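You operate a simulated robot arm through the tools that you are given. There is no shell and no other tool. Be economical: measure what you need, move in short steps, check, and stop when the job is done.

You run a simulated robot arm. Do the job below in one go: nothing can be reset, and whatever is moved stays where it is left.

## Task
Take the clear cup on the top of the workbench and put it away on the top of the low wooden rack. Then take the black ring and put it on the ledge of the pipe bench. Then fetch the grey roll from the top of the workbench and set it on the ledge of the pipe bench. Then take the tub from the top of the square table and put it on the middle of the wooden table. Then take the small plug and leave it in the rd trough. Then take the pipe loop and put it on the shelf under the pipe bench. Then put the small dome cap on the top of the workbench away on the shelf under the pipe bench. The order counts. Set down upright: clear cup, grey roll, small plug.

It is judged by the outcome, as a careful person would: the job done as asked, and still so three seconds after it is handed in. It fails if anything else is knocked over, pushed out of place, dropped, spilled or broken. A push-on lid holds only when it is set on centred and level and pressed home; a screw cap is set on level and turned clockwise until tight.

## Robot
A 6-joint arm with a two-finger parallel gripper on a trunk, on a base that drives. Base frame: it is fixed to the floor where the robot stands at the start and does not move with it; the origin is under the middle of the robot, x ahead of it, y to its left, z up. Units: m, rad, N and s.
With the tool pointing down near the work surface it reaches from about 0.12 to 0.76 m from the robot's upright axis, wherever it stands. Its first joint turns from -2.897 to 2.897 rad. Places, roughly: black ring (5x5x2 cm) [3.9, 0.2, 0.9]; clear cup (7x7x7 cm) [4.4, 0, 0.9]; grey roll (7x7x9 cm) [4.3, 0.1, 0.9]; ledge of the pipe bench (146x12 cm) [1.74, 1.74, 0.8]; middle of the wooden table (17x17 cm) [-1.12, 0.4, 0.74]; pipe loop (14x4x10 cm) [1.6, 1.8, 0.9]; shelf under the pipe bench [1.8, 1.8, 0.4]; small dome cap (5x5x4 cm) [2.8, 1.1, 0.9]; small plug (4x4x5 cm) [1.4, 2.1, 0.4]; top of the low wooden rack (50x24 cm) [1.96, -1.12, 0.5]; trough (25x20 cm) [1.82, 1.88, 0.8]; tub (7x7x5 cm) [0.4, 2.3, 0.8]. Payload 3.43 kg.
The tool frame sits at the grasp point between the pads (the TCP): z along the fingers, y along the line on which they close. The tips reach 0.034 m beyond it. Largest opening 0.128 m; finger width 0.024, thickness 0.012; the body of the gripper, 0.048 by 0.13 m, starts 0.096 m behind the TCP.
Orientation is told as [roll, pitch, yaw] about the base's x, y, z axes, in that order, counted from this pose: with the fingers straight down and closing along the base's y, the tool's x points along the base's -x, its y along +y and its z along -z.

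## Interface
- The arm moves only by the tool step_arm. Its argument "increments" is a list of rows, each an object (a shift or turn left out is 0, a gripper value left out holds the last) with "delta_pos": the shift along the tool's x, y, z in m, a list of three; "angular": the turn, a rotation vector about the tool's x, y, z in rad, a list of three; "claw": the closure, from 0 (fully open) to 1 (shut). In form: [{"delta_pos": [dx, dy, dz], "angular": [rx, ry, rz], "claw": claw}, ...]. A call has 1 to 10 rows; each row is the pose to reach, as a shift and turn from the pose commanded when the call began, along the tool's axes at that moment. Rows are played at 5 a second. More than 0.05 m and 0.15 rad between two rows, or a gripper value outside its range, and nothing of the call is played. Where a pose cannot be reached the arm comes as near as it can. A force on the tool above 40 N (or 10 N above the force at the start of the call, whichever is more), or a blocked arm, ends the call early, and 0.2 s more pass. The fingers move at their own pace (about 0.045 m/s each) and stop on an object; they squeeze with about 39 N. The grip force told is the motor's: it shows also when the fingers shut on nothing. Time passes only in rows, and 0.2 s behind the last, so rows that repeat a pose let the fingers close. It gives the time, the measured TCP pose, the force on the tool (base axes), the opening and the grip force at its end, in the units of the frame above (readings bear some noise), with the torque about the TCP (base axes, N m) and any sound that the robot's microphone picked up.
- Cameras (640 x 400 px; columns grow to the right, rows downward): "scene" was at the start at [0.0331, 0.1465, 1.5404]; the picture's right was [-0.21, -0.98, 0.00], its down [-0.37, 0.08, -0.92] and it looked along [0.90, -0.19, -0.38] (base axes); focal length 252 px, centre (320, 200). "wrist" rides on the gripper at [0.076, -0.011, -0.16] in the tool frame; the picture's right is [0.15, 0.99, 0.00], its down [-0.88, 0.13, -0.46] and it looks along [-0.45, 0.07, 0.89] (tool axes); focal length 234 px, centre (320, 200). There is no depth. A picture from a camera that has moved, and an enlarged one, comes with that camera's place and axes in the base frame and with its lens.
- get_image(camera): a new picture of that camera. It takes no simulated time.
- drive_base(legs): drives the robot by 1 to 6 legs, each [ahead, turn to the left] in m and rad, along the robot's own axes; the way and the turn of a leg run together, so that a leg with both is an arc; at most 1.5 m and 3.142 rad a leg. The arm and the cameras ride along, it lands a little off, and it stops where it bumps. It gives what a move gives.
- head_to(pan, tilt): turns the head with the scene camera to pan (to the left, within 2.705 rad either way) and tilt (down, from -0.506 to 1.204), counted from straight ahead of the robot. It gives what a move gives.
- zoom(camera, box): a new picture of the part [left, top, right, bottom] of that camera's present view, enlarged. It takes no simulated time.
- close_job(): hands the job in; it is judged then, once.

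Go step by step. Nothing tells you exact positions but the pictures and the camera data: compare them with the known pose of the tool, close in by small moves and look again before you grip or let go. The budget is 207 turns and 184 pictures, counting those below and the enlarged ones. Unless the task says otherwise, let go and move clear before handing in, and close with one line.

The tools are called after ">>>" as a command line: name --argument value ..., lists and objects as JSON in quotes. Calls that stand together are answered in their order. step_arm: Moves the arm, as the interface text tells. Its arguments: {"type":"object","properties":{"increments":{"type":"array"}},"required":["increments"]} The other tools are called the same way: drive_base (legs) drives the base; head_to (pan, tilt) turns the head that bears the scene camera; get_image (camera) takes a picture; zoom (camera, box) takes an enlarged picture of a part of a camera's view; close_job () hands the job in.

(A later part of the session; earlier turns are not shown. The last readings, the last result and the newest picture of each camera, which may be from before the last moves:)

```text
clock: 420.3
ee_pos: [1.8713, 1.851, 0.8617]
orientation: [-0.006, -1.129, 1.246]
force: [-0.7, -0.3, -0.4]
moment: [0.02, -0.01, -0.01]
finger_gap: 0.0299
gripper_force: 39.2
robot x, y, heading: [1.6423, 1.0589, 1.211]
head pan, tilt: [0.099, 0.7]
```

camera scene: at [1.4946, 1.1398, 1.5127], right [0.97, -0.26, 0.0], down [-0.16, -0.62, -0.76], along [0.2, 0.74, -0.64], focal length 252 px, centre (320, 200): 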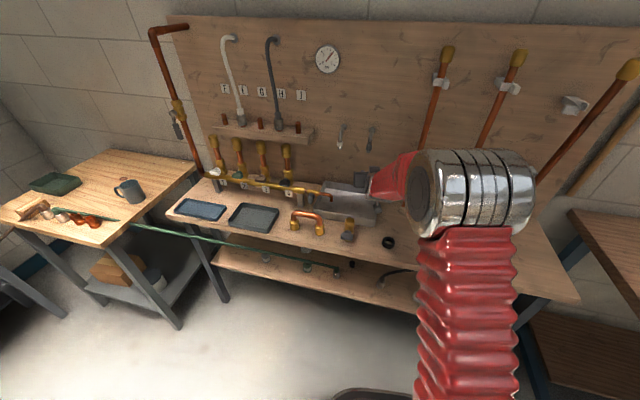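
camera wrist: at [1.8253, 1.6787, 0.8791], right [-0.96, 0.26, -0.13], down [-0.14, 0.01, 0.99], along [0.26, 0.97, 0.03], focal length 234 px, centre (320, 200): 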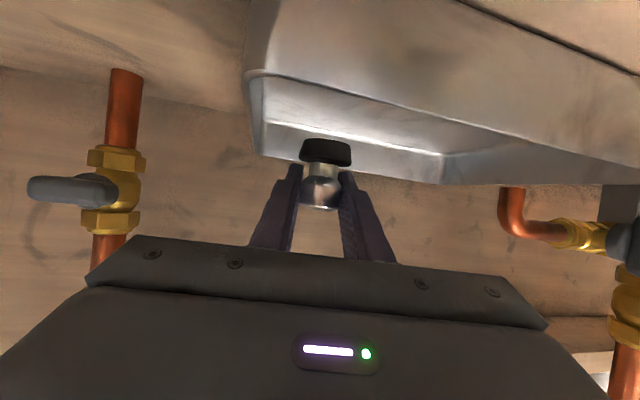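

>>> step_arm --increments '[{"delta_pos": [0.0027, 0, 0.0013]}, {"delta_pos": [0.0045, 0, 0.0021]}]'

>>> get_image --camera "wrist"

```text
clock: 420.9
ee_pos: [1.8721, 1.8491, 0.8566]
orientation: [-0.004, -1.129, 1.247]
force: [0.0, 0.1, -1.8]
moment: [-0.04, 0.02, 0.01]
finger_gap: 0.0297
gripper_force: 39.0
robot x, y, heading: [1.6394, 1.0589, 1.216]
head pan, tilt: [0.099, 0.7]
```

```text
45 pictures are left
camera wrist: at [1.8261, 1.6781, 0.8566], right [-0.96, 0.26, -0.13], down [-0.14, 0.01, 0.99], along [0.26, 0.97, 0.03], focal length 234 px, centre (320, 200)
```

wrist: 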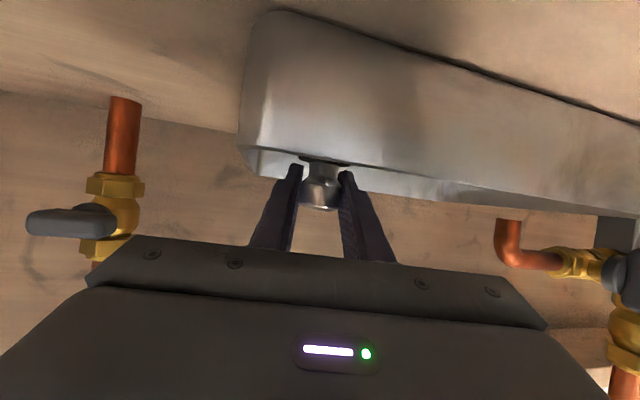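

>>> step_arm --increments '[{"delta_pos": [0.0027, 0, 0.0013]}]'

>>> step_arm --increments '[{"delta_pos": [0.0027, 0, 0.0013]}]'

```text
clock: 421.3
ee_pos: [1.8722, 1.8504, 0.8545]
orientation: [-0.004, -1.13, 1.246]
force: [-0.5, -0.2, -0.8]
moment: [-0.01, 0.01, -0.01]
finger_gap: 0.0299
gripper_force: 38.7
robot x, y, heading: [1.6378, 1.057, 1.214]
head pan, tilt: [0.099, 0.7]
```

```text
clock: 421.7
ee_pos: [1.8731, 1.8498, 0.8514]
orientation: [-0.003, -1.127, 1.246]
force: [0.6, -0.6, -1.0]
moment: [0.01, 0.01, -0.01]
finger_gap: 0.0301
gripper_force: 39.3
robot x, y, heading: [1.6428, 1.0577, 1.212]
head pan, tilt: [0.099, 0.7]
```

>>> step_arm --increments '[{"delta_pos": [0.0027, 0, 0.0013]}]'

>>> step_arm --increments '[{"delta_pos": [0.0027, 0, 0.0013]}]'

>>> zoom --camera "wrist" --box '[220, 100, 420, 240]'

```text
clock: 422.1
ee_pos: [1.8728, 1.8513, 0.8477]
orientation: [-0.004, -1.128, 1.246]
force: [-1.0, 0.2, -0.1]
moment: [-0.03, 0.01, -0.01]
finger_gap: 0.03
gripper_force: 38.9
robot x, y, heading: [1.6407, 1.057, 1.213]
head pan, tilt: [0.099, 0.7]
```

```text
clock: 422.5
ee_pos: [1.8726, 1.8509, 0.8446]
orientation: [-0.003, -1.128, 1.247]
force: [0.3, 0.9, -0.6]
moment: [-0.01, -0.01, -0.03]
finger_gap: 0.0299
gripper_force: 39.4
robot x, y, heading: [1.6391, 1.0615, 1.212]
head pan, tilt: [0.099, 0.7]
```

```text
2.86 times, centred on (320, 170) of wrist
camera zoom: at [1.8264, 1.6785, 0.8442], right [-0.96, 0.26, -0.13], down [-0.14, 0.01, 0.99], along [0.26, 0.97, 0.03], focal length 669 px, centre (320, 286)
```

zoom: 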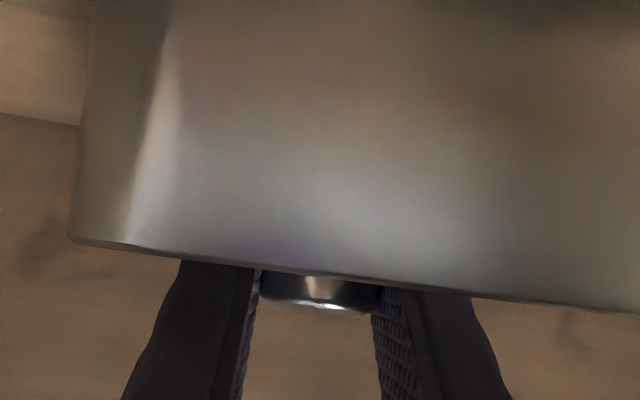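

Still no contact; the rim is at z≈0.845 so there is room. I keep lowering in small steps.

>>> step_arm --increments '[{"delta_pos": [0.0027, 0, 0.0013]}]'

>>> step_arm --increments '[{"delta_pos": [0.0027, 0, 0.0013]}]'

>>> zoom --camera "scene" --box '[300, 160, 420, 250]'

```text
clock: 422.9
ee_pos: [1.872, 1.8503, 0.8416]
orientation: [-0.003, -1.129, 1.246]
force: [-0.4, -0.4, -0.1]
moment: [-0.02, 0.02, 0.02]
finger_gap: 0.03
gripper_force: 39.5
robot x, y, heading: [1.6364, 1.0562, 1.214]
head pan, tilt: [0.099, 0.7]
```

```text
clock: 423.3
ee_pos: [1.8724, 1.8516, 0.8406]
orientation: [0.0, -1.132, 1.247]
force: [-3.3, -6.2, 11.3]
moment: [-0.33, 0.16, -0.01]
finger_gap: 0.0298
gripper_force: 38.8
robot x, y, heading: [1.6415, 1.0592, 1.214]
head pan, tilt: [0.099, 0.7]
```

```text
4.44 times, centred on (360, 205) of scene
camera zoom: at [1.4944, 1.1391, 1.5127], right [0.97, -0.26, 0.0], down [-0.16, -0.62, -0.77], along [0.2, 0.74, -0.64], focal length 1119 px, centre (142, 178)
```

zoom: 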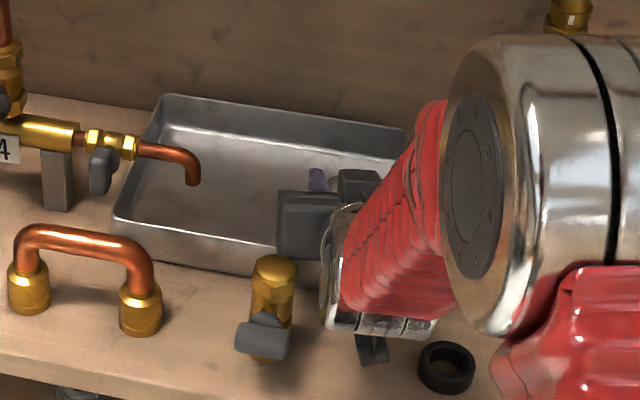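

Contact torque matches the plug base touching the trough floor. I release slowly and look.

>>> step_arm --increments '[{"claw": 0.74}, {"claw": 0.7}, {"claw": 0.65}, {"claw": 0.6}, {"claw": 0.58}]'

>>> get_image --camera "wrist"

```text
clock: 424.5
ee_pos: [1.8726, 1.8512, 0.8378]
orientation: [-0.004, -1.13, 1.244]
force: [-2.0, 0.6, 0.5]
moment: [0.01, -0.01, -0.1]
finger_gap: 0.0529
gripper_force: 0.1
robot x, y, heading: [1.6431, 1.0599, 1.215]
head pan, tilt: [0.099, 0.7]
```

```text
42 pictures are left
camera wrist: at [1.8263, 1.6786, 0.8382], right [-0.96, 0.26, -0.13], down [-0.14, 0.01, 0.99], along [0.26, 0.97, 0.03], focal length 234 px, centre (320, 200)
```

wrist: 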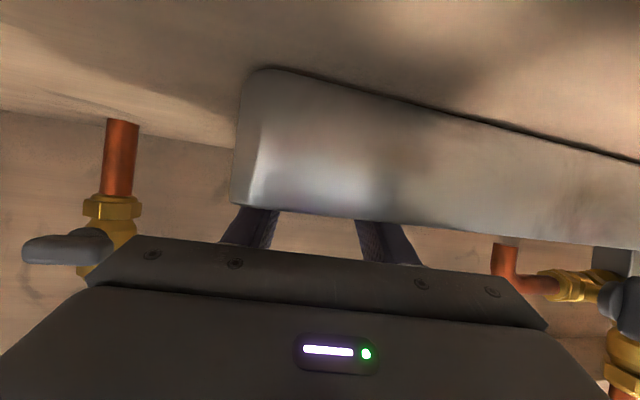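

>>> step_arm --increments '[{"delta_pos": [-0.0181, 0, -0.0085]}, {"delta_pos": [-0.0362, 0, -0.0171]}, {"delta_pos": [-0.0723, 0, -0.0342]}, {"delta_pos": [-0.1085, 0, -0.0512]}, {"delta_pos": [-0.1446, 0, -0.0683]}]'

>>> get_image --camera "wrist"

>>> get_image --camera "scene"

```text
clock: 425.7
ee_pos: [1.8715, 1.8517, 0.9998]
orientation: [-0.004, -1.127, 1.246]
force: [0.3, 0.6, 0.2]
moment: [0.0, -0.04, 0.0]
finger_gap: 0.0538
gripper_force: 0.0
robot x, y, heading: [1.6423, 1.053, 1.211]
head pan, tilt: [0.099, 0.7]
```

```text
41 pictures are left
camera wrist: at [1.8257, 1.6797, 0.9986], right [-0.96, 0.26, -0.13], down [-0.14, 0.01, 0.99], along [0.26, 0.97, 0.03], focal length 234 px, centre (320, 200)
```

wrist: 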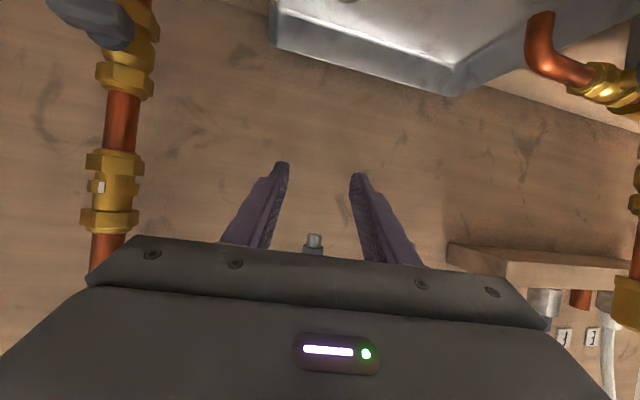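

```text
40 pictures are left
camera scene: at [1.4947, 1.14, 1.5127], right [0.97, -0.26, 0.0], down [-0.16, -0.62, -0.76], along [0.2, 0.74, -0.64], focal length 252 px, centre (320, 200)
```

scene: 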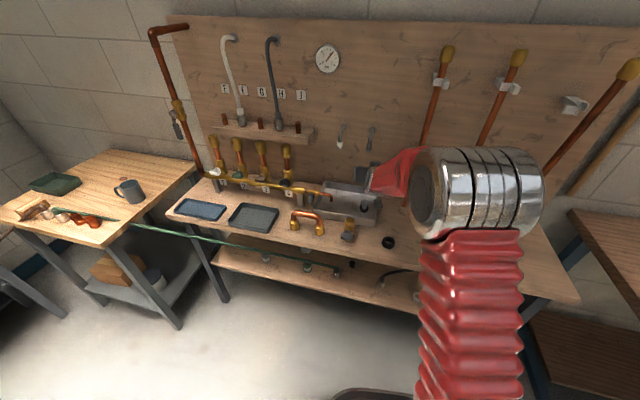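

Released. Next the pipe loop, an arch at about (1.619,1.780): I'll grip its top bar from the front with the hand rolled 90°. I first check the plug and move the hand in front of the loop.

>>> step_arm --increments '[{"delta_pos": [0.015, 0.033, -0.0315], "angular": [0.024, 0, 0.011], "claw": 0.5}, {"delta_pos": [0.03, 0.067, -0.063], "angular": [0.049, 0, 0.023]}, {"delta_pos": [0.045, 0.1, -0.095], "angular": [0.073, 0, 0.034]}, {"delta_pos": [0.06, 0.134, -0.127], "angular": [0.098, 0, 0.046]}, {"delta_pos": [0.075, 0.167, -0.158], "angular": [0.123, 0, 0.058]}, {"delta_pos": [0.09, 0.2, -0.19], "angular": [0.147, 0, 0.07]}, {"delta_pos": [0.105, 0.234, -0.222], "angular": [0.172, 0, 0.081]}]'

>>> step_arm --increments '[{"angular": [0, 0, 0.149]}, {"angular": [0, 0, 0.298]}, {"angular": [0, 0, 0.447]}, {"angular": [0, 0, 0.596]}, {"angular": [0, 0, 0.745]}, {"angular": [0, 0, 0.894]}, {"angular": [0, 0, 1.043]}, {"angular": [0, 0, 1.192]}, {"angular": [0, 0, 1.341]}, {"angular": [0, 0, 1.49]}]'

>>> zoom --camera "scene" --box '[240, 150, 420, 280]'

>>> get_image --camera "wrist"

```text
clock: 427.3
ee_pos: [1.5715, 1.6935, 1.0023]
orientation: [-0.003, -1.129, 1.056]
force: [-0.3, 0.3, -0.8]
moment: [-0.01, -0.02, 0.02]
finger_gap: 0.0637
gripper_force: 0.1
robot x, y, heading: [1.6384, 1.0562, 1.212]
head pan, tilt: [0.099, 0.7]
```

```text
clock: 429.5
ee_pos: [1.5713, 1.6938, 0.998]
orientation: [1.126, -0.071, -0.482]
force: [0.3, 0.4, 0.1]
moment: [-0.03, 0.03, -0.01]
finger_gap: 0.0641
gripper_force: 0.2
robot x, y, heading: [1.6392, 1.0594, 1.211]
head pan, tilt: [0.099, 0.7]
```

```text
3.08 times, centred on (330, 215) of scene
camera zoom: at [1.4945, 1.1396, 1.5127], right [0.97, -0.26, 0.0], down [-0.16, -0.62, -0.76], along [0.2, 0.74, -0.64], focal length 775 px, centre (289, 154)
```

zoom: 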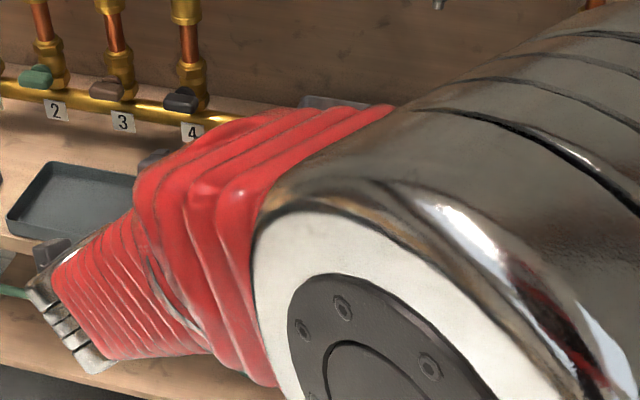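

```text
38 pictures are left
camera wrist: at [1.4316, 1.5978, 1.0511], right [0.01, 0.47, 0.88], down [0.59, -0.71, 0.38], along [0.81, 0.52, -0.29], focal length 234 px, centre (320, 200)
```

wrist: 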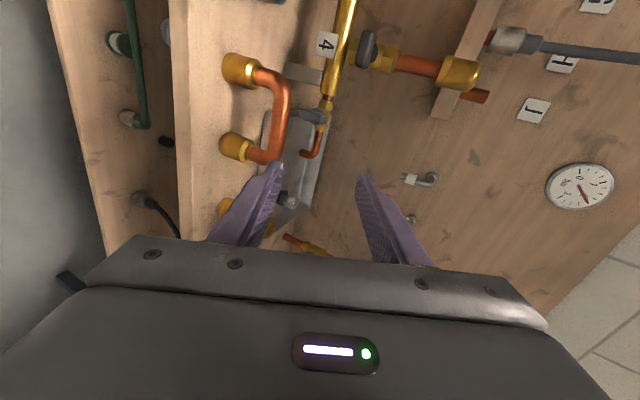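

The plug stands in the trough. I zoom on the loop to settle whether it stands or lies.

>>> zoom --camera "wrist" --box '[190, 30, 350, 230]'

```text
2.00 times, centred on (270, 130) of wrist
camera zoom: at [1.4316, 1.5978, 1.0511], right [0.01, 0.47, 0.88], down [0.59, -0.71, 0.38], along [0.81, 0.52, -0.29], focal length 468 px, centre (420, 340)
```

zoom: 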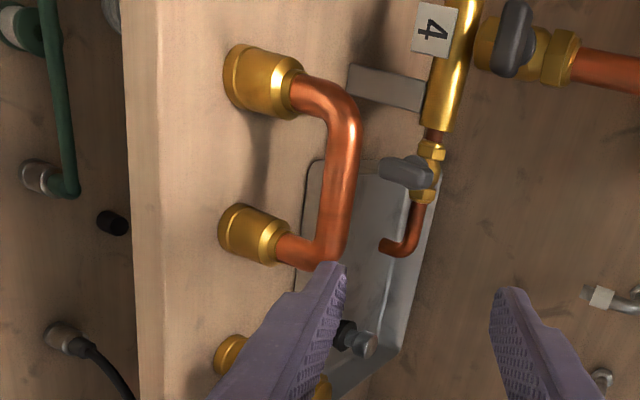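

The loop stands upright with its bar at about (1.616,1.781,0.903). I finish the roll, lower the hand and look along.

>>> step_arm --increments '[{"angular": [0, 0, 0.081]}]'

>>> step_arm --increments '[{"delta_pos": [0.002, -0.0425, 0.02]}, {"delta_pos": [0.004, -0.0805, 0.047]}]'

>>> get_image --camera "wrist"

```text
clock: 429.9
ee_pos: [1.5726, 1.6928, 0.9984]
orientation: [1.129, 0.0, -0.517]
force: [0.0, 0.6, 0.3]
moment: [-0.03, 0.01, 0.0]
finger_gap: 0.064
gripper_force: 0.1
robot x, y, heading: [1.6421, 1.057, 1.217]
head pan, tilt: [0.099, 0.7]
```

```text
clock: 430.5
ee_pos: [1.5731, 1.7016, 0.9048]
orientation: [1.129, -0.002, -0.517]
force: [-0.1, -0.4, 0.5]
moment: [-0.04, 0.0, -0.03]
finger_gap: 0.064
gripper_force: 0.1
robot x, y, heading: [1.644, 1.0583, 1.212]
head pan, tilt: [0.099, 0.7]
```

```text
36 pictures are left
camera wrist: at [1.4333, 1.6088, 0.9628], right [0.08, 0.44, 0.89], down [0.59, -0.74, 0.31], along [0.8, 0.5, -0.32], focal length 234 px, centre (320, 200)
```

wrist: 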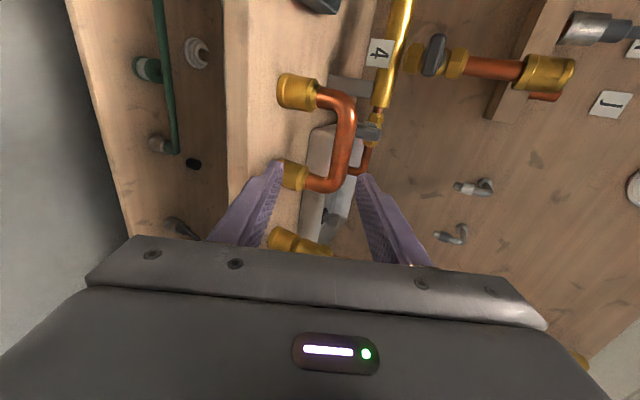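

>>> step_arm --increments '[{"delta_pos": [0.004, 0.01, 0.032], "claw": 0.42}, {"delta_pos": [0.008, 0.019, 0.064]}]'

>>> get_image --camera "wrist"

```text
clock: 431.1
ee_pos: [1.6003, 1.7641, 0.893]
orientation: [1.129, -0.002, -0.517]
force: [-0.1, -0.6, 0.2]
moment: [0.0, -0.03, -0.04]
finger_gap: 0.0741
gripper_force: 0.1
robot x, y, heading: [1.6407, 1.0592, 1.214]
head pan, tilt: [0.099, 0.7]
```

```text
35 pictures are left
camera wrist: at [1.4597, 1.6697, 0.9513], right [0.08, 0.44, 0.89], down [0.59, -0.74, 0.31], along [0.8, 0.5, -0.32], focal length 234 px, centre (320, 200)
```

wrist: 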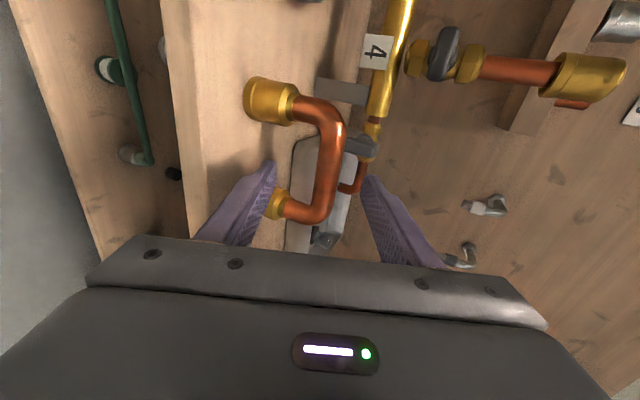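

>>> step_arm --increments '[{"delta_pos": [0.014, 0.006, 0.0225]}, {"delta_pos": [0.014, 0.006, 0.0225], "claw": 0.6}, {"delta_pos": [0.014, 0.006, 0.0225], "claw": 0.8}, {"delta_pos": [0.014, 0.006, 0.0225], "claw": 0.92}, {"delta_pos": [0.014, 0.006, 0.0225], "claw": 0.92}, {"delta_pos": [0.014, 0.006, 0.0225], "claw": 0.92}]'

>>> get_image --camera "wrist"

```text
clock: 432.5
ee_pos: [1.5988, 1.7904, 0.8897]
orientation: [1.128, -0.002, -0.515]
force: [-0.5, 0.5, 0.1]
moment: [0.13, 0.11, 0.02]
finger_gap: 0.0212
gripper_force: 38.9
robot x, y, heading: [1.6423, 1.0566, 1.215]
head pan, tilt: [0.099, 0.7]
```

```text
34 pictures are left
camera wrist: at [1.4586, 1.6977, 0.9476], right [0.08, 0.44, 0.89], down [0.59, -0.74, 0.31], along [0.8, 0.5, -0.32], focal length 234 px, centre (320, 200)
```

wrist: 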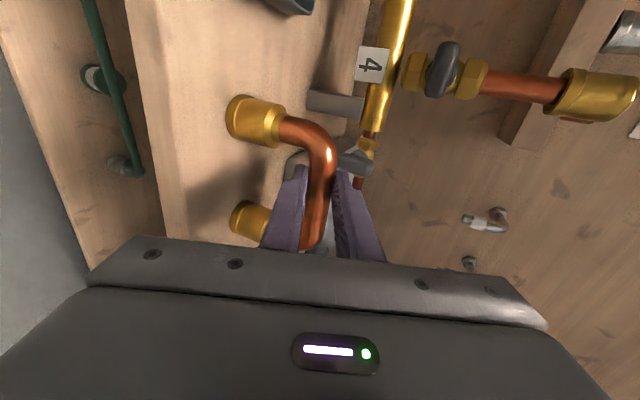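

Gripped on the bar. I lift and pull back from the bench, then check how the loop hangs and view the right part of the shelf.

>>> step_arm --increments '[{"delta_pos": [0, 0.036, -0.017]}, {"delta_pos": [0, 0.072, -0.034]}, {"delta_pos": [0, 0.099, -0.047]}, {"delta_pos": [0, 0.082, -0.083]}, {"delta_pos": [0, 0.065, -0.119]}, {"delta_pos": [0, 0.048, -0.155]}, {"delta_pos": [0, 0.031, -0.192]}, {"delta_pos": [0, 0.014, -0.228]}]'

>>> head_to --pan -0.35 --tilt 0.75

>>> get_image --camera "scene"

>>> get_image --camera "wrist"

```text
clock: 434.3
ee_pos: [1.4999, 1.6139, 1.0008]
orientation: [1.13, -0.002, -0.516]
force: [-0.7, -0.4, -1.7]
moment: [-0.02, 0.05, -0.01]
finger_gap: 0.0212
gripper_force: 39.0
robot x, y, heading: [1.6428, 1.0565, 1.215]
head pan, tilt: [0.099, 0.7]
```

```text
clock: 435.2
ee_pos: [1.4994, 1.615, 0.9991]
orientation: [1.128, -0.003, -0.515]
force: [0.5, -0.2, -2.4]
moment: [-0.02, 0.04, 0.03]
finger_gap: 0.0211
gripper_force: 38.7
robot x, y, heading: [1.6417, 1.059, 1.212]
head pan, tilt: [-0.351, 0.75]
```

```text
33 pictures are left
camera scene: at [1.5266, 1.1203, 1.5084], right [0.76, -0.65, 0.0], down [-0.44, -0.52, -0.73], along [0.48, 0.56, -0.68], focal length 252 px, centre (320, 200)
```

scene: 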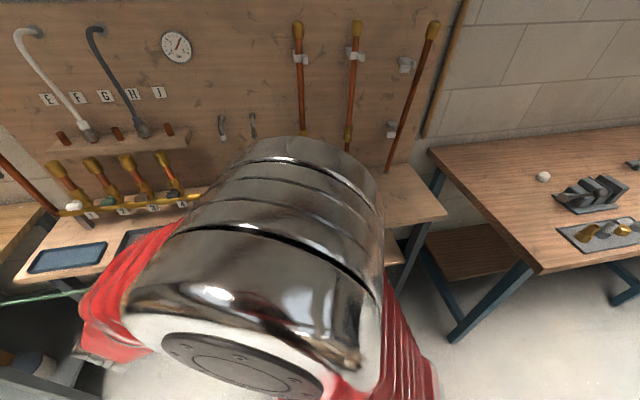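

```text
32 pictures are left
camera wrist: at [1.3598, 1.5223, 1.0574], right [0.08, 0.44, 0.89], down [0.59, -0.74, 0.31], along [0.8, 0.5, -0.32], focal length 234 px, centre (320, 200)
```

wrist: 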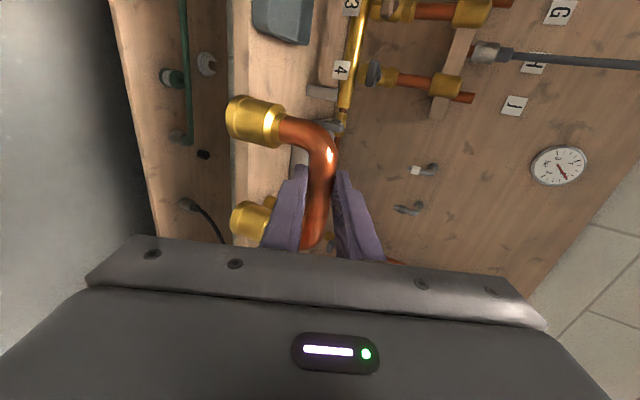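

The loop hangs steadily. Free shelf spot: about (1.838,1.728), between the hose fitting and the cable fitting. I back up a little, shift right and lower in front of the bench.

>>> drive_base --legs '[[-0.08, 0]]'

>>> step_arm --increments '[{"delta_pos": [-0.038, 0.01, 0.022]}, {"delta_pos": [-0.076, 0.0205, 0.043]}, {"delta_pos": [-0.113, 0.031, 0.065]}, {"delta_pos": [-0.151, 0.041, 0.087]}, {"delta_pos": [-0.188, 0.051, 0.108]}, {"delta_pos": [-0.226, 0.0615, 0.13]}, {"delta_pos": [-0.226, 0.0181, 0.1505]}, {"delta_pos": [-0.226, -0.0253, 0.171]}, {"delta_pos": [-0.226, -0.0687, 0.1915]}, {"delta_pos": [-0.226, -0.1121, 0.212]}]'

>>> step_arm --increments '[{"delta_pos": [0, -0.0385, 0.0182]}, {"delta_pos": [0, -0.077, 0.0364]}, {"delta_pos": [0, -0.1155, 0.0546]}, {"delta_pos": [0, -0.154, 0.0728]}, {"delta_pos": [0, -0.1925, 0.091]}, {"delta_pos": [0, -0.231, 0.109]}, {"delta_pos": [0, -0.266, 0.1258]}]'

>>> get_image --camera "wrist"

>>> get_image --camera "scene"

```text
clock: 436.4
ee_pos: [1.4719, 1.54, 0.999]
orientation: [1.13, -0.001, -0.519]
force: [0.3, -0.3, -2.3]
moment: [0.02, 0.03, -0.01]
finger_gap: 0.021
gripper_force: 38.7
robot x, y, heading: [1.6099, 0.9824, 1.212]
head pan, tilt: [-0.351, 0.75]
```

```text
clock: 438.6
ee_pos: [1.7392, 1.5533, 0.81]
orientation: [1.131, 0.0, -0.519]
force: [0.4, -1.5, -2.6]
moment: [-0.03, 0.04, 0.02]
finger_gap: 0.0212
gripper_force: 39.3
robot x, y, heading: [1.612, 0.9801, 1.212]
head pan, tilt: [-0.351, 0.75]
```

```text
clock: 440.2
ee_pos: [1.7388, 1.5539, 0.5151]
orientation: [1.131, -0.001, -0.518]
force: [0.6, -0.3, -2.6]
moment: [0.0, 0.05, -0.01]
finger_gap: 0.021
gripper_force: 38.4
robot x, y, heading: [1.6122, 0.9875, 1.214]
head pan, tilt: [-0.351, 0.75]
```

```text
31 pictures are left
camera wrist: at [1.5998, 1.4607, 0.5726], right [0.08, 0.44, 0.89], down [0.59, -0.75, 0.31], along [0.8, 0.5, -0.32], focal length 234 px, centre (320, 200)
```

wrist: 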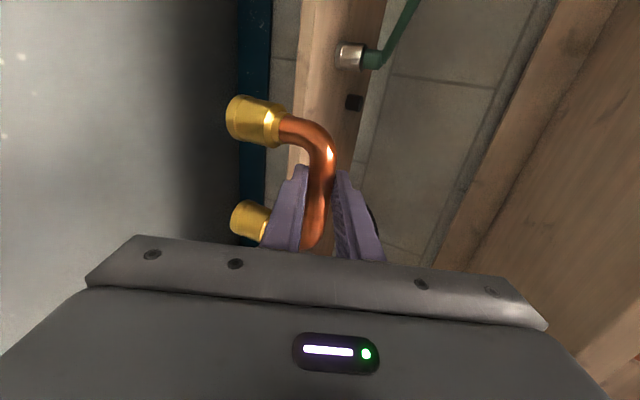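

```text
30 pictures are left
camera scene: at [1.4986, 1.0451, 1.5084], right [0.76, -0.65, 0.0], down [-0.44, -0.52, -0.73], along [0.48, 0.55, -0.68], focal length 252 px, centre (320, 200)
```

scene: 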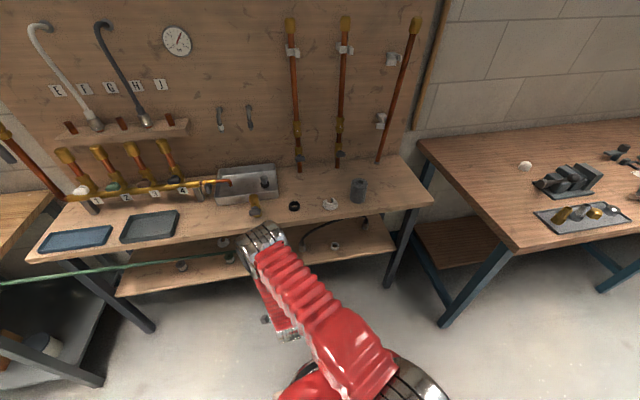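

Plug upright in the trough. I move the loop forward over the shelf.

>>> step_arm --increments '[{"delta_pos": [0, 0.0171, 0.0362]}, {"delta_pos": [0, 0.0342, 0.0724]}, {"delta_pos": [0, 0.0513, 0.1086]}, {"delta_pos": [0, 0.0684, 0.1448]}, {"delta_pos": [0, 0.0854, 0.1808]}]'

>>> get_image --camera "wrist"

```text
clock: 441.4
ee_pos: [1.8368, 1.7285, 0.5158]
orientation: [1.128, -0.001, -0.518]
force: [0.2, -0.4, -2.0]
moment: [-0.02, 0.03, -0.02]
finger_gap: 0.0211
gripper_force: 38.9
robot x, y, heading: [1.6105, 0.9844, 1.213]
head pan, tilt: [-0.351, 0.75]
```

```text
29 pictures are left
camera wrist: at [1.697, 1.6343, 0.5732], right [0.08, 0.44, 0.89], down [0.59, -0.74, 0.31], along [0.8, 0.5, -0.32], focal length 234 px, centre (320, 200)
```

wrist: 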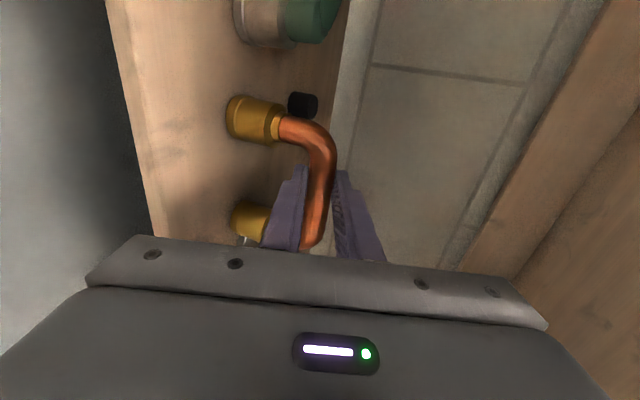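

>>> zoom --camera "wrist" --box '[130, 60, 350, 260]'

>>> zoom --camera "scene" --box '[170, 190, 410, 310]'

```text
2.00 times, centred on (240, 160) of wrist
camera zoom: at [1.697, 1.6343, 0.5732], right [0.08, 0.44, 0.89], down [0.59, -0.74, 0.31], along [0.8, 0.5, -0.32], focal length 468 px, centre (480, 280)
```

zoom: 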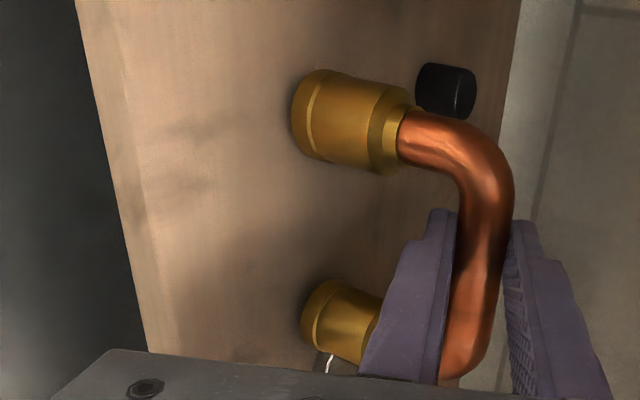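

```text
2.67 times, centred on (290, 250) of scene
camera zoom: at [1.4987, 1.0452, 1.5084], right [0.76, -0.65, 0.0], down [-0.44, -0.52, -0.73], along [0.48, 0.55, -0.68], focal length 672 px, centre (400, 67)
```

zoom: 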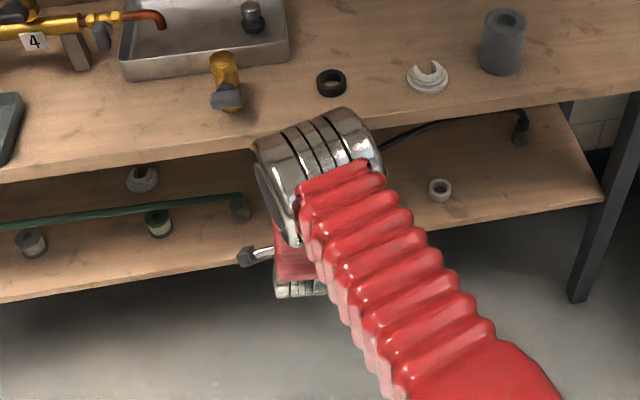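

Clearances of about 3 cm either side. I lower the loop to the shelf.

>>> step_arm --increments '[{"delta_pos": [0, -0.005, 0.0024]}, {"delta_pos": [0, -0.01, 0.0047]}, {"delta_pos": [0, -0.0136, 0.0064]}]'

>>> step_arm --increments '[{"delta_pos": [0, -0.0027, 0.0013]}, {"delta_pos": [0, -0.0054, 0.0026]}]'

```text
clock: 442.1
ee_pos: [1.839, 1.7318, 0.5095]
orientation: [1.147, 0.004, -0.518]
force: [0.2, -0.7, 3.3]
moment: [0.27, 0.15, 0.01]
finger_gap: 0.021
gripper_force: 39.2
robot x, y, heading: [1.6137, 0.983, 1.214]
head pan, tilt: [-0.351, 0.75]
stopped in row 3: the force on the tool passed its limit at 44 N (the readings are from after the stop); the commanded pose is now the measured one
```

```text
clock: 442.7
ee_pos: [1.8427, 1.7353, 0.5088]
orientation: [1.16, 0.003, -0.52]
force: [0.5, -4.8, 37.6]
moment: [0.74, -0.35, -0.28]
finger_gap: 0.0212
gripper_force: 38.4
robot x, y, heading: [1.613, 0.9794, 1.21]
head pan, tilt: [-0.351, 0.75]
```

The loop rests on the shelf. I relieve, open, and withdraw along the finger axis.

>>> step_arm --increments '[{"delta_pos": [0, 0.003, -0.0014]}, {"delta_pos": [0, 0.003, -0.0014], "claw": 0.78}, {"delta_pos": [0, 0.003, -0.0014], "claw": 0.65}, {"delta_pos": [0, 0.003, -0.0014], "claw": 0.5}, {"delta_pos": [0, 0.003, -0.0014], "claw": 0.5}, {"delta_pos": [0, 0.003, -0.03]}, {"delta_pos": [0, 0.003, -0.07]}]'

>>> get_image --camera "wrist"

```text
clock: 444.3
ee_pos: [1.809, 1.6774, 0.536]
orientation: [1.148, 0.003, -0.519]
force: [-0.3, -0.2, -0.1]
moment: [0.06, 0.0, -0.01]
finger_gap: 0.0639
gripper_force: 0.1
robot x, y, heading: [1.6146, 0.9865, 1.212]
head pan, tilt: [-0.351, 0.75]
```

```text
26 pictures are left
camera wrist: at [1.6681, 1.5835, 0.5915], right [0.08, 0.43, 0.9], down [0.59, -0.75, 0.31], along [0.81, 0.51, -0.31], focal length 234 px, centre (320, 200)
```

wrist: 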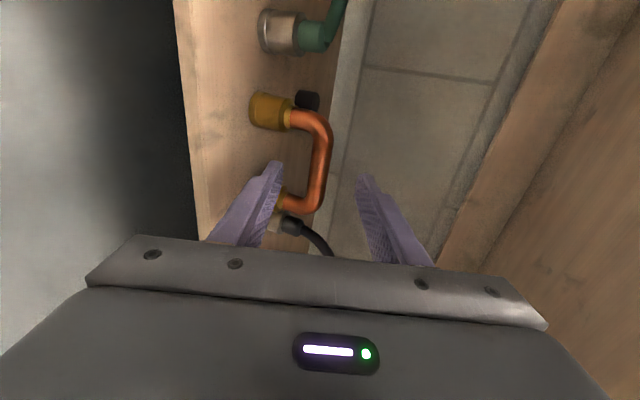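

The loop stands on the shelf. Now I back out, unroll and raise the hand for the dome cap.

>>> drive_base --legs '[[-0.25, 0]]'

>>> step_arm --increments '[{"delta_pos": [0, 0.0434, -0.0205], "angular": [0, 0, -0.145]}, {"delta_pos": [0, 0.0868, -0.041], "angular": [0, 0, -0.29]}, {"delta_pos": [0, 0.13, -0.0615], "angular": [0, 0, -0.435]}, {"delta_pos": [0, 0.1736, -0.082], "angular": [0, 0, -0.58]}, {"delta_pos": [0, 0.217, -0.1025], "angular": [0, 0, -0.725]}, {"delta_pos": [0, 0.2604, -0.123], "angular": [0, 0, -0.87]}, {"delta_pos": [0, 0.3038, -0.1435], "angular": [0, 0, -1.015]}, {"delta_pos": [0, 0.3472, -0.164], "angular": [0, 0, -1.16]}, {"delta_pos": [0, 0.3906, -0.1845], "angular": [0, 0, -1.305]}, {"delta_pos": [0, 0.434, -0.205], "angular": [0, 0, -1.45]}]'

>>> step_arm --increments '[{"angular": [0, 0, -0.121]}]'

>>> step_arm --increments '[{"delta_pos": [-0.02, 0, -0.01], "angular": [0, 0.125, 0]}, {"delta_pos": [-0.04, 0, -0.02], "angular": [0, 0.25, 0]}, {"delta_pos": [-0.05, 0, -0.025], "angular": [0, 0.375, 0]}, {"delta_pos": [-0.06, 0, -0.03], "angular": [0, 0.5, 0]}, {"delta_pos": [-0.06, 0, -0.03], "angular": [0, 0.62, 0]}]'

>>> get_image --camera "scene"

```text
clock: 446.5
ee_pos: [1.7226, 1.4443, 0.5354]
orientation: [1.146, 0.001, -0.523]
force: [0.3, 0.2, 0.5]
moment: [-0.01, 0.01, -0.01]
finger_gap: 0.0643
gripper_force: 0.0
robot x, y, heading: [1.5253, 0.75, 1.213]
head pan, tilt: [-0.351, 0.75]
```

```text
clock: 448.7
ee_pos: [1.7177, 1.437, 1.0176]
orientation: [0.262, -1.13, 0.762]
force: [-0.1, -0.2, -0.3]
moment: [0.01, 0.04, 0.01]
finger_gap: 0.0639
gripper_force: 0.0
robot x, y, heading: [1.5263, 0.7479, 1.21]
head pan, tilt: [-0.351, 0.75]
```

```text
clock: 449.1
ee_pos: [1.7179, 1.4364, 1.0173]
orientation: [-0.001, -1.146, 1.05]
force: [-0.2, -0.2, -0.6]
moment: [0.04, 0.02, 0.0]
finger_gap: 0.0641
gripper_force: 0.1
robot x, y, heading: [1.5259, 0.7528, 1.213]
head pan, tilt: [-0.351, 0.75]
```

```text
clock: 450.3
ee_pos: [1.71, 1.4327, 1.0777]
orientation: [-0.028, -0.541, 1.053]
force: [-0.3, 0.1, -0.1]
moment: [-0.02, -0.03, -0.02]
finger_gap: 0.064
gripper_force: 0.0
out of reach, approached as far as the arm can: row 2, 5
robot x, y, heading: [1.5248, 0.7513, 1.207]
head pan, tilt: [-0.351, 0.75]
```

```text
25 pictures are left
camera scene: at [1.4112, 0.812, 1.5084], right [0.76, -0.65, 0.0], down [-0.45, -0.52, -0.73], along [0.48, 0.55, -0.68], focal length 252 px, centre (320, 200)
```

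scene: 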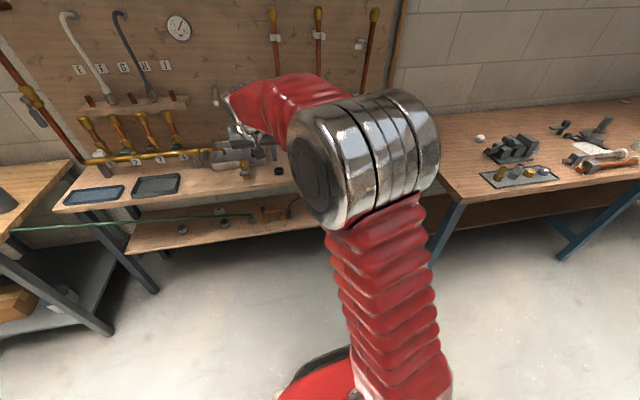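

Cap confirmed near (2.75,1.142). I retract a little and drive to the workbench front opposite it.

>>> step_arm --increments '[{"delta_pos": [0.035, 0, -0.021], "angular": [-0.028, 0, 0]}, {"delta_pos": [0.07, 0, -0.042], "angular": [-0.028, 0, 0]}, {"delta_pos": [0.103, 0, -0.062], "angular": [-0.028, 0, 0]}]'

>>> drive_base --legs '[[0, -0.8], [0, -0.82], [0.91, 0], [0, 0.76], [0, 0.767]]'

>>> head_to --pan 0.1 --tilt 0.65

>>> get_image --camera "scene"

>>> get_image --camera "wrist"

```text
clock: 451.1
ee_pos: [1.6473, 1.3287, 1.0794]
orientation: [0.021, -0.531, 1.05]
force: [0.8, -0.8, -0.7]
moment: [-0.01, -0.01, 0.0]
finger_gap: 0.064
gripper_force: 0.0
out of reach, approached as far as the arm can: row 1, 2
robot x, y, heading: [1.5265, 0.7519, 1.207]
head pan, tilt: [-0.351, 0.75]
```

```text
clock: 469.1
ee_pos: [2.5464, 0.9484, 1.0804]
orientation: [0.02, -0.531, 0.944]
force: [-0.6, -0.1, -0.2]
moment: [0.0, 0.0, 0.03]
finger_gap: 0.0641
gripper_force: 0.1
robot x, y, heading: [2.4014, 0.3649, 1.103]
head pan, tilt: [-0.351, 0.75]
```

```text
clock: 469.9
ee_pos: [2.546, 0.9479, 1.0803]
orientation: [0.019, -0.535, 0.944]
force: [-0.1, -1.0, -0.8]
moment: [0.0, -0.02, 0.03]
finger_gap: 0.0637
gripper_force: 0.0
robot x, y, heading: [2.4012, 0.3683, 1.097]
head pan, tilt: [0.099, 0.649]
```

```text
24 pictures are left
camera scene: at [2.2622, 0.4665, 1.517], right [0.93, -0.37, 0.0], down [-0.22, -0.56, -0.8], along [0.29, 0.74, -0.6], focal length 252 px, centre (320, 200)
```

scene: 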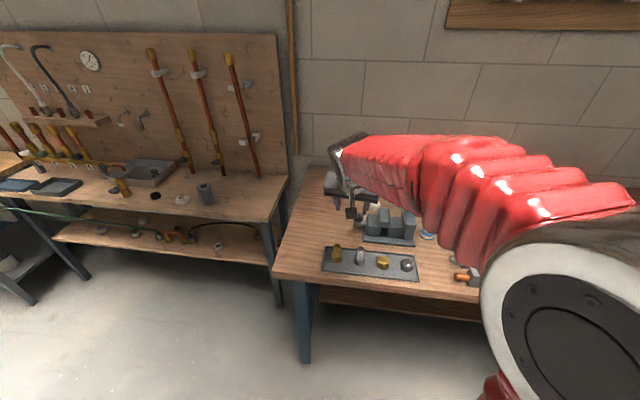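

```text
23 pictures are left
camera wrist: at [2.4727, 0.8198, 1.1789], right [-0.88, 0.47, -0.06], down [0.21, 0.5, 0.84], along [0.42, 0.73, -0.54], focal length 234 px, centre (320, 200)
```

wrist: 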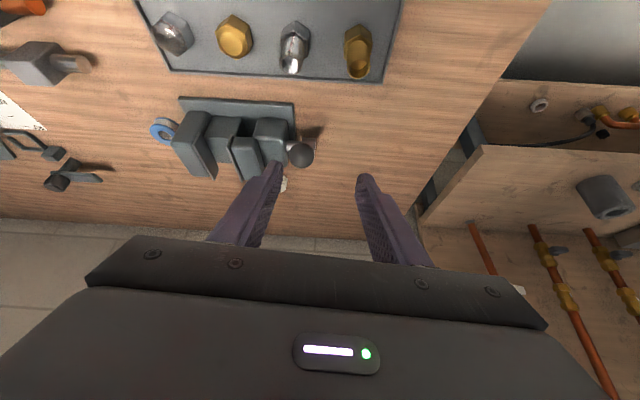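

The cap sits behind a small vise at about (2.747,1.136). I bring the hand over it at a safe height.

>>> step_arm --increments '[{"delta_pos": [0.0152, 0, 0.0258], "claw": 0.3}, {"delta_pos": [-0.021, -0.009, 0.051], "angular": [-0.002, 0, -0.01]}, {"delta_pos": [-0.057, -0.018, 0.076], "angular": [-0.003, 0, -0.02]}, {"delta_pos": [-0.093, -0.027, 0.101], "angular": [-0.005, 0, -0.029]}, {"delta_pos": [-0.129, -0.035, 0.127], "angular": [-0.006, 0, -0.038]}, {"delta_pos": [-0.165, -0.044, 0.152], "angular": [-0.008, 0, -0.043]}, {"delta_pos": [-0.201, -0.053, 0.1766], "angular": [-0.009, 0, -0.048]}, {"delta_pos": [-0.186, -0.053, 0.2025], "angular": [-0.009, 0, -0.048]}, {"delta_pos": [-0.186, -0.053, 0.2025], "angular": [-0.009, 0, -0.048]}]'

>>> get_image --camera "wrist"

```text
clock: 471.9
ee_pos: [2.7185, 1.1283, 0.9845]
orientation: [-0.057, -0.565, 0.999]
force: [0.1, -0.2, -0.4]
moment: [0.0, 0.01, -0.03]
finger_gap: 0.0894
gripper_force: 0.2
out of reach, approached as far as the arm can: row 4, 5, 6, 7, 8, 9
robot x, y, heading: [2.4028, 0.3672, 1.1]
head pan, tilt: [0.099, 0.649]
```

```text
22 pictures are left
camera wrist: at [2.6393, 1.0003, 1.0798], right [-0.88, 0.45, -0.13], down [0.14, 0.51, 0.85], along [0.45, 0.73, -0.51], focal length 234 px, centre (320, 200)
```

wrist: 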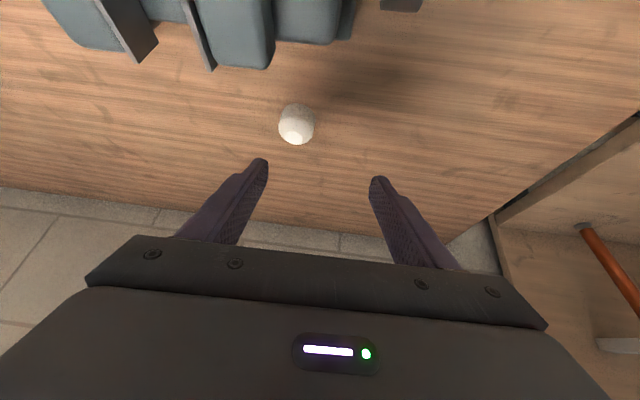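

The reach is just short; I advance 3 cm, then correct position and attitude above the cap.

>>> drive_base --legs '[[0.03, 0]]'

>>> step_arm --increments '[{"delta_pos": [0.0145, -0.016, 0.0086], "angular": [-0.028, -0.017, 0]}, {"delta_pos": [0.0289, -0.032, 0.0172], "angular": [-0.057, -0.035, 0]}, {"delta_pos": [0.0289, -0.032, 0.0172], "angular": [-0.057, -0.035, 0]}]'

>>> get_image --camera "wrist"

```text
clock: 472.8
ee_pos: [2.7316, 1.1554, 0.986]
orientation: [-0.058, -0.563, 1.001]
force: [0.4, 0.0, -0.4]
moment: [-0.01, 0.0, 0.02]
finger_gap: 0.0898
gripper_force: 0.1
robot x, y, heading: [2.4115, 0.3936, 1.097]
head pan, tilt: [0.099, 0.649]
```

```text
clock: 473.6
ee_pos: [2.7435, 1.1216, 0.9521]
orientation: [-0.025, -0.611, 1.002]
force: [-0.1, 0.8, -0.3]
moment: [-0.03, 0.0, 0.0]
finger_gap: 0.0897
gripper_force: 0.1
out of reach, approached as far as the arm can: row 1, 2, 3
robot x, y, heading: [2.4146, 0.3969, 1.097]
head pan, tilt: [0.099, 0.649]
```

```text
21 pictures are left
camera wrist: at [2.6663, 0.9872, 1.0387], right [-0.89, 0.44, -0.1], down [0.13, 0.46, 0.88], along [0.44, 0.77, -0.47], focal length 234 px, centre (320, 200)
```

wrist: 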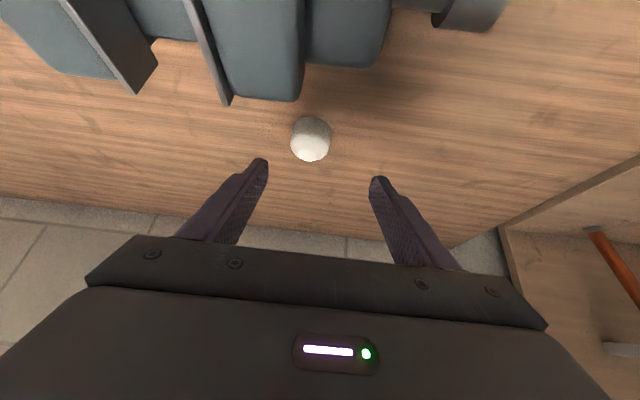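

>>> step_arm --increments '[{"delta_pos": [0.008, -0.004, 0.0148], "angular": [-0.01, -0.03, 0]}, {"delta_pos": [0.016, -0.008, 0.0295], "angular": [-0.02, -0.06, 0]}, {"delta_pos": [0.022, -0.012, 0.04], "angular": [-0.025, -0.06, 0]}, {"delta_pos": [0.022, -0.012, 0.04], "angular": [-0.025, -0.06, 0]}]'

>>> get_image --camera "wrist"

```text
clock: 474.6
ee_pos: [2.754, 1.1197, 0.906]
orientation: [0.016, -0.667, 1.002]
force: [0.3, -0.3, 0.2]
moment: [0.01, -0.02, 0.01]
finger_gap: 0.0895
gripper_force: 0.1
out of reach, approached as far as the arm can: row 1
robot x, y, heading: [2.4146, 0.3985, 1.097]
head pan, tilt: [0.099, 0.649]
```

```text
20 pictures are left
camera wrist: at [2.6799, 0.9776, 0.9848], right [-0.9, 0.43, -0.08], down [0.12, 0.41, 0.9], along [0.42, 0.8, -0.42], focal length 234 px, centre (320, 200)
```

wrist: 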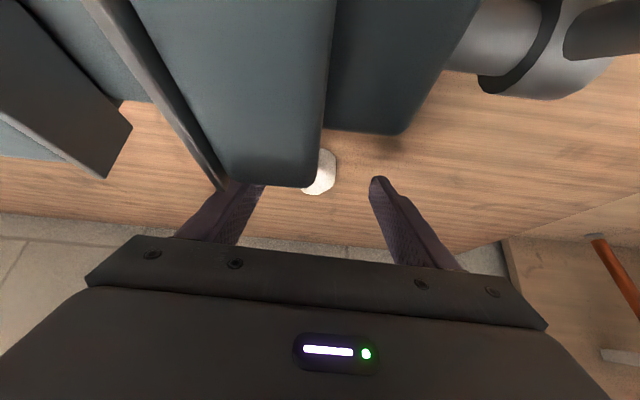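

The cap is centred between the fingers. I close.

>>> step_arm --increments '[{"delta_pos": [-0.002, 0, 0.003], "claw": 0.45}, {"delta_pos": [-0.002, 0, 0.003], "claw": 0.6}, {"delta_pos": [-0.002, 0, 0.003], "claw": 0.75}, {"delta_pos": [-0.002, 0, 0.003], "claw": 0.75}, {"delta_pos": [-0.002, 0, 0.003], "claw": 0.75}]'

```text
clock: 475.8
ee_pos: [2.7549, 1.123, 0.9059]
orientation: [0.013, -0.664, 1.003]
force: [-0.1, -0.1, 0.6]
moment: [-0.01, -0.02, -0.01]
finger_gap: 0.0322
gripper_force: 0.1
robot x, y, heading: [2.4123, 0.3935, 1.101]
head pan, tilt: [0.099, 0.649]
```

>>> get_image --camera "wrist"

```text
19 pictures are left
camera wrist: at [2.6813, 0.9807, 0.9838], right [-0.9, 0.43, -0.08], down [0.12, 0.41, 0.9], along [0.42, 0.8, -0.42], focal length 234 px, centre (320, 200)
```

wrist: 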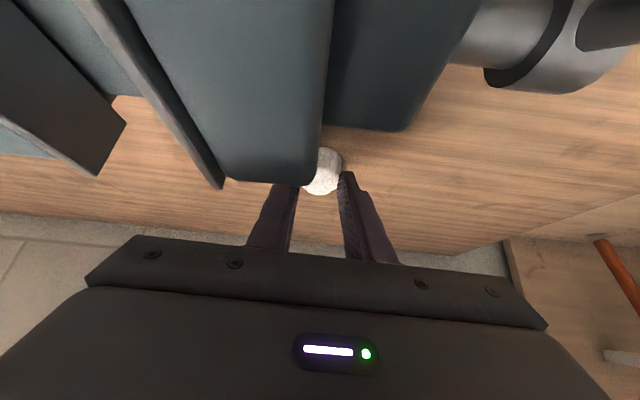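

The cap lies a little further ahead and lower than the pads. I reopen, move 2 cm forward, and check.

>>> step_arm --increments '[{"claw": 0.5}, {"claw": 0.3}, {"claw": 0.3}, {"delta_pos": [-0.006, 0, 0.009], "angular": [0, -0.03, 0]}, {"delta_pos": [-0.0118, 0, 0.0181], "angular": [0, -0.055, 0]}, {"delta_pos": [-0.0118, 0, 0.0181], "angular": [0, -0.055, 0]}]'

>>> get_image --camera "wrist"

```text
clock: 477.2
ee_pos: [2.7678, 1.1387, 0.8995]
orientation: [0.026, -0.715, 1.002]
force: [0.8, 0.3, 0.7]
moment: [-0.01, 0.0, 0.03]
finger_gap: 0.0896
gripper_force: 0.1
robot x, y, heading: [2.4108, 0.3959, 1.098]
head pan, tilt: [0.099, 0.649]
```

```text
18 pictures are left
camera wrist: at [2.6927, 0.9944, 0.969], right [-0.9, 0.43, -0.08], down [0.1, 0.37, 0.92], along [0.42, 0.82, -0.38], focal length 234 px, centre (320, 200)
```

wrist: 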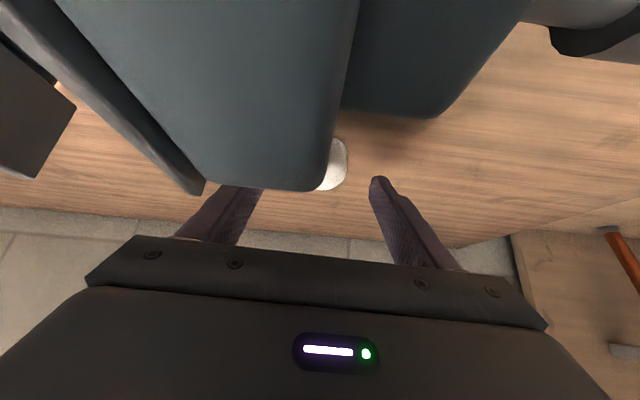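

>>> step_arm --increments '[{"delta_pos": [0, 0.005, 0], "claw": 0.45}, {"delta_pos": [0, 0.005, 0], "claw": 0.6}, {"delta_pos": [0, 0.005, 0], "claw": 0.75}, {"delta_pos": [0, 0.005, 0], "claw": 0.85}, {"delta_pos": [0, 0.005, 0], "claw": 0.85}]'

```text
clock: 478.4
ee_pos: [2.7643, 1.1436, 0.8989]
orientation: [0.025, -0.715, 1.001]
force: [-0.1, -0.2, 1.2]
moment: [0.0, -0.02, 0.0]
finger_gap: 0.0399
gripper_force: 39.2
robot x, y, heading: [2.4123, 0.3934, 1.098]
head pan, tilt: [0.099, 0.649]
```

Gripped (4 cm). I lift and pull back.

>>> step_arm --increments '[{"delta_pos": [-0.023, 0, -0.0264]}, {"delta_pos": [-0.0243, 0, -0.0584]}, {"delta_pos": [-0.0212, 0, -0.1008]}, {"delta_pos": [-0.0107, 0, -0.149]}, {"delta_pos": [0.0064, 0, -0.191]}, {"delta_pos": [0.0366, 0, -0.2172]}]'

>>> get_image --camera "wrist"

>>> get_image --camera "scene"

```text
clock: 479.8
ee_pos: [2.6743, 0.9977, 1.0406]
orientation: [0.026, -0.714, 1.002]
force: [0.2, 0.5, 0.3]
moment: [0.01, -0.01, 0.04]
finger_gap: 0.0392
gripper_force: 39.2
robot x, y, heading: [2.412, 0.3946, 1.093]
head pan, tilt: [0.099, 0.649]
```

```text
17 pictures are left
camera wrist: at [2.5997, 0.8525, 1.1109], right [-0.9, 0.43, -0.08], down [0.1, 0.37, 0.92], along [0.42, 0.82, -0.38], focal length 234 px, centre (320, 200)
```

wrist: 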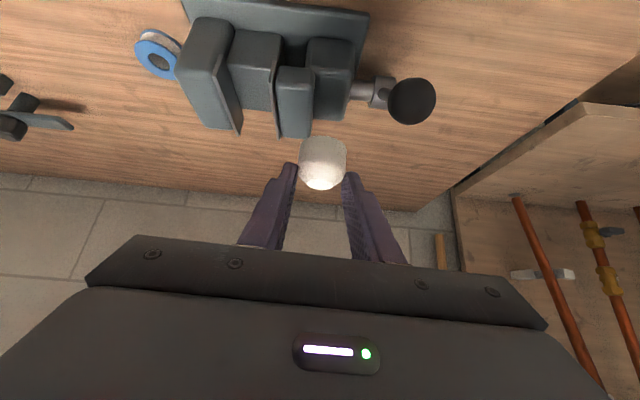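

```text
16 pictures are left
camera scene: at [2.2759, 0.4936, 1.517], right [0.93, -0.36, 0.0], down [-0.22, -0.56, -0.8], along [0.29, 0.74, -0.6], focal length 252 px, centre (320, 200)
```

scene: 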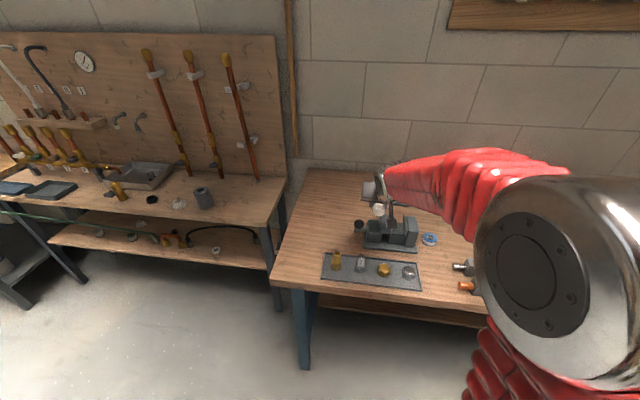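

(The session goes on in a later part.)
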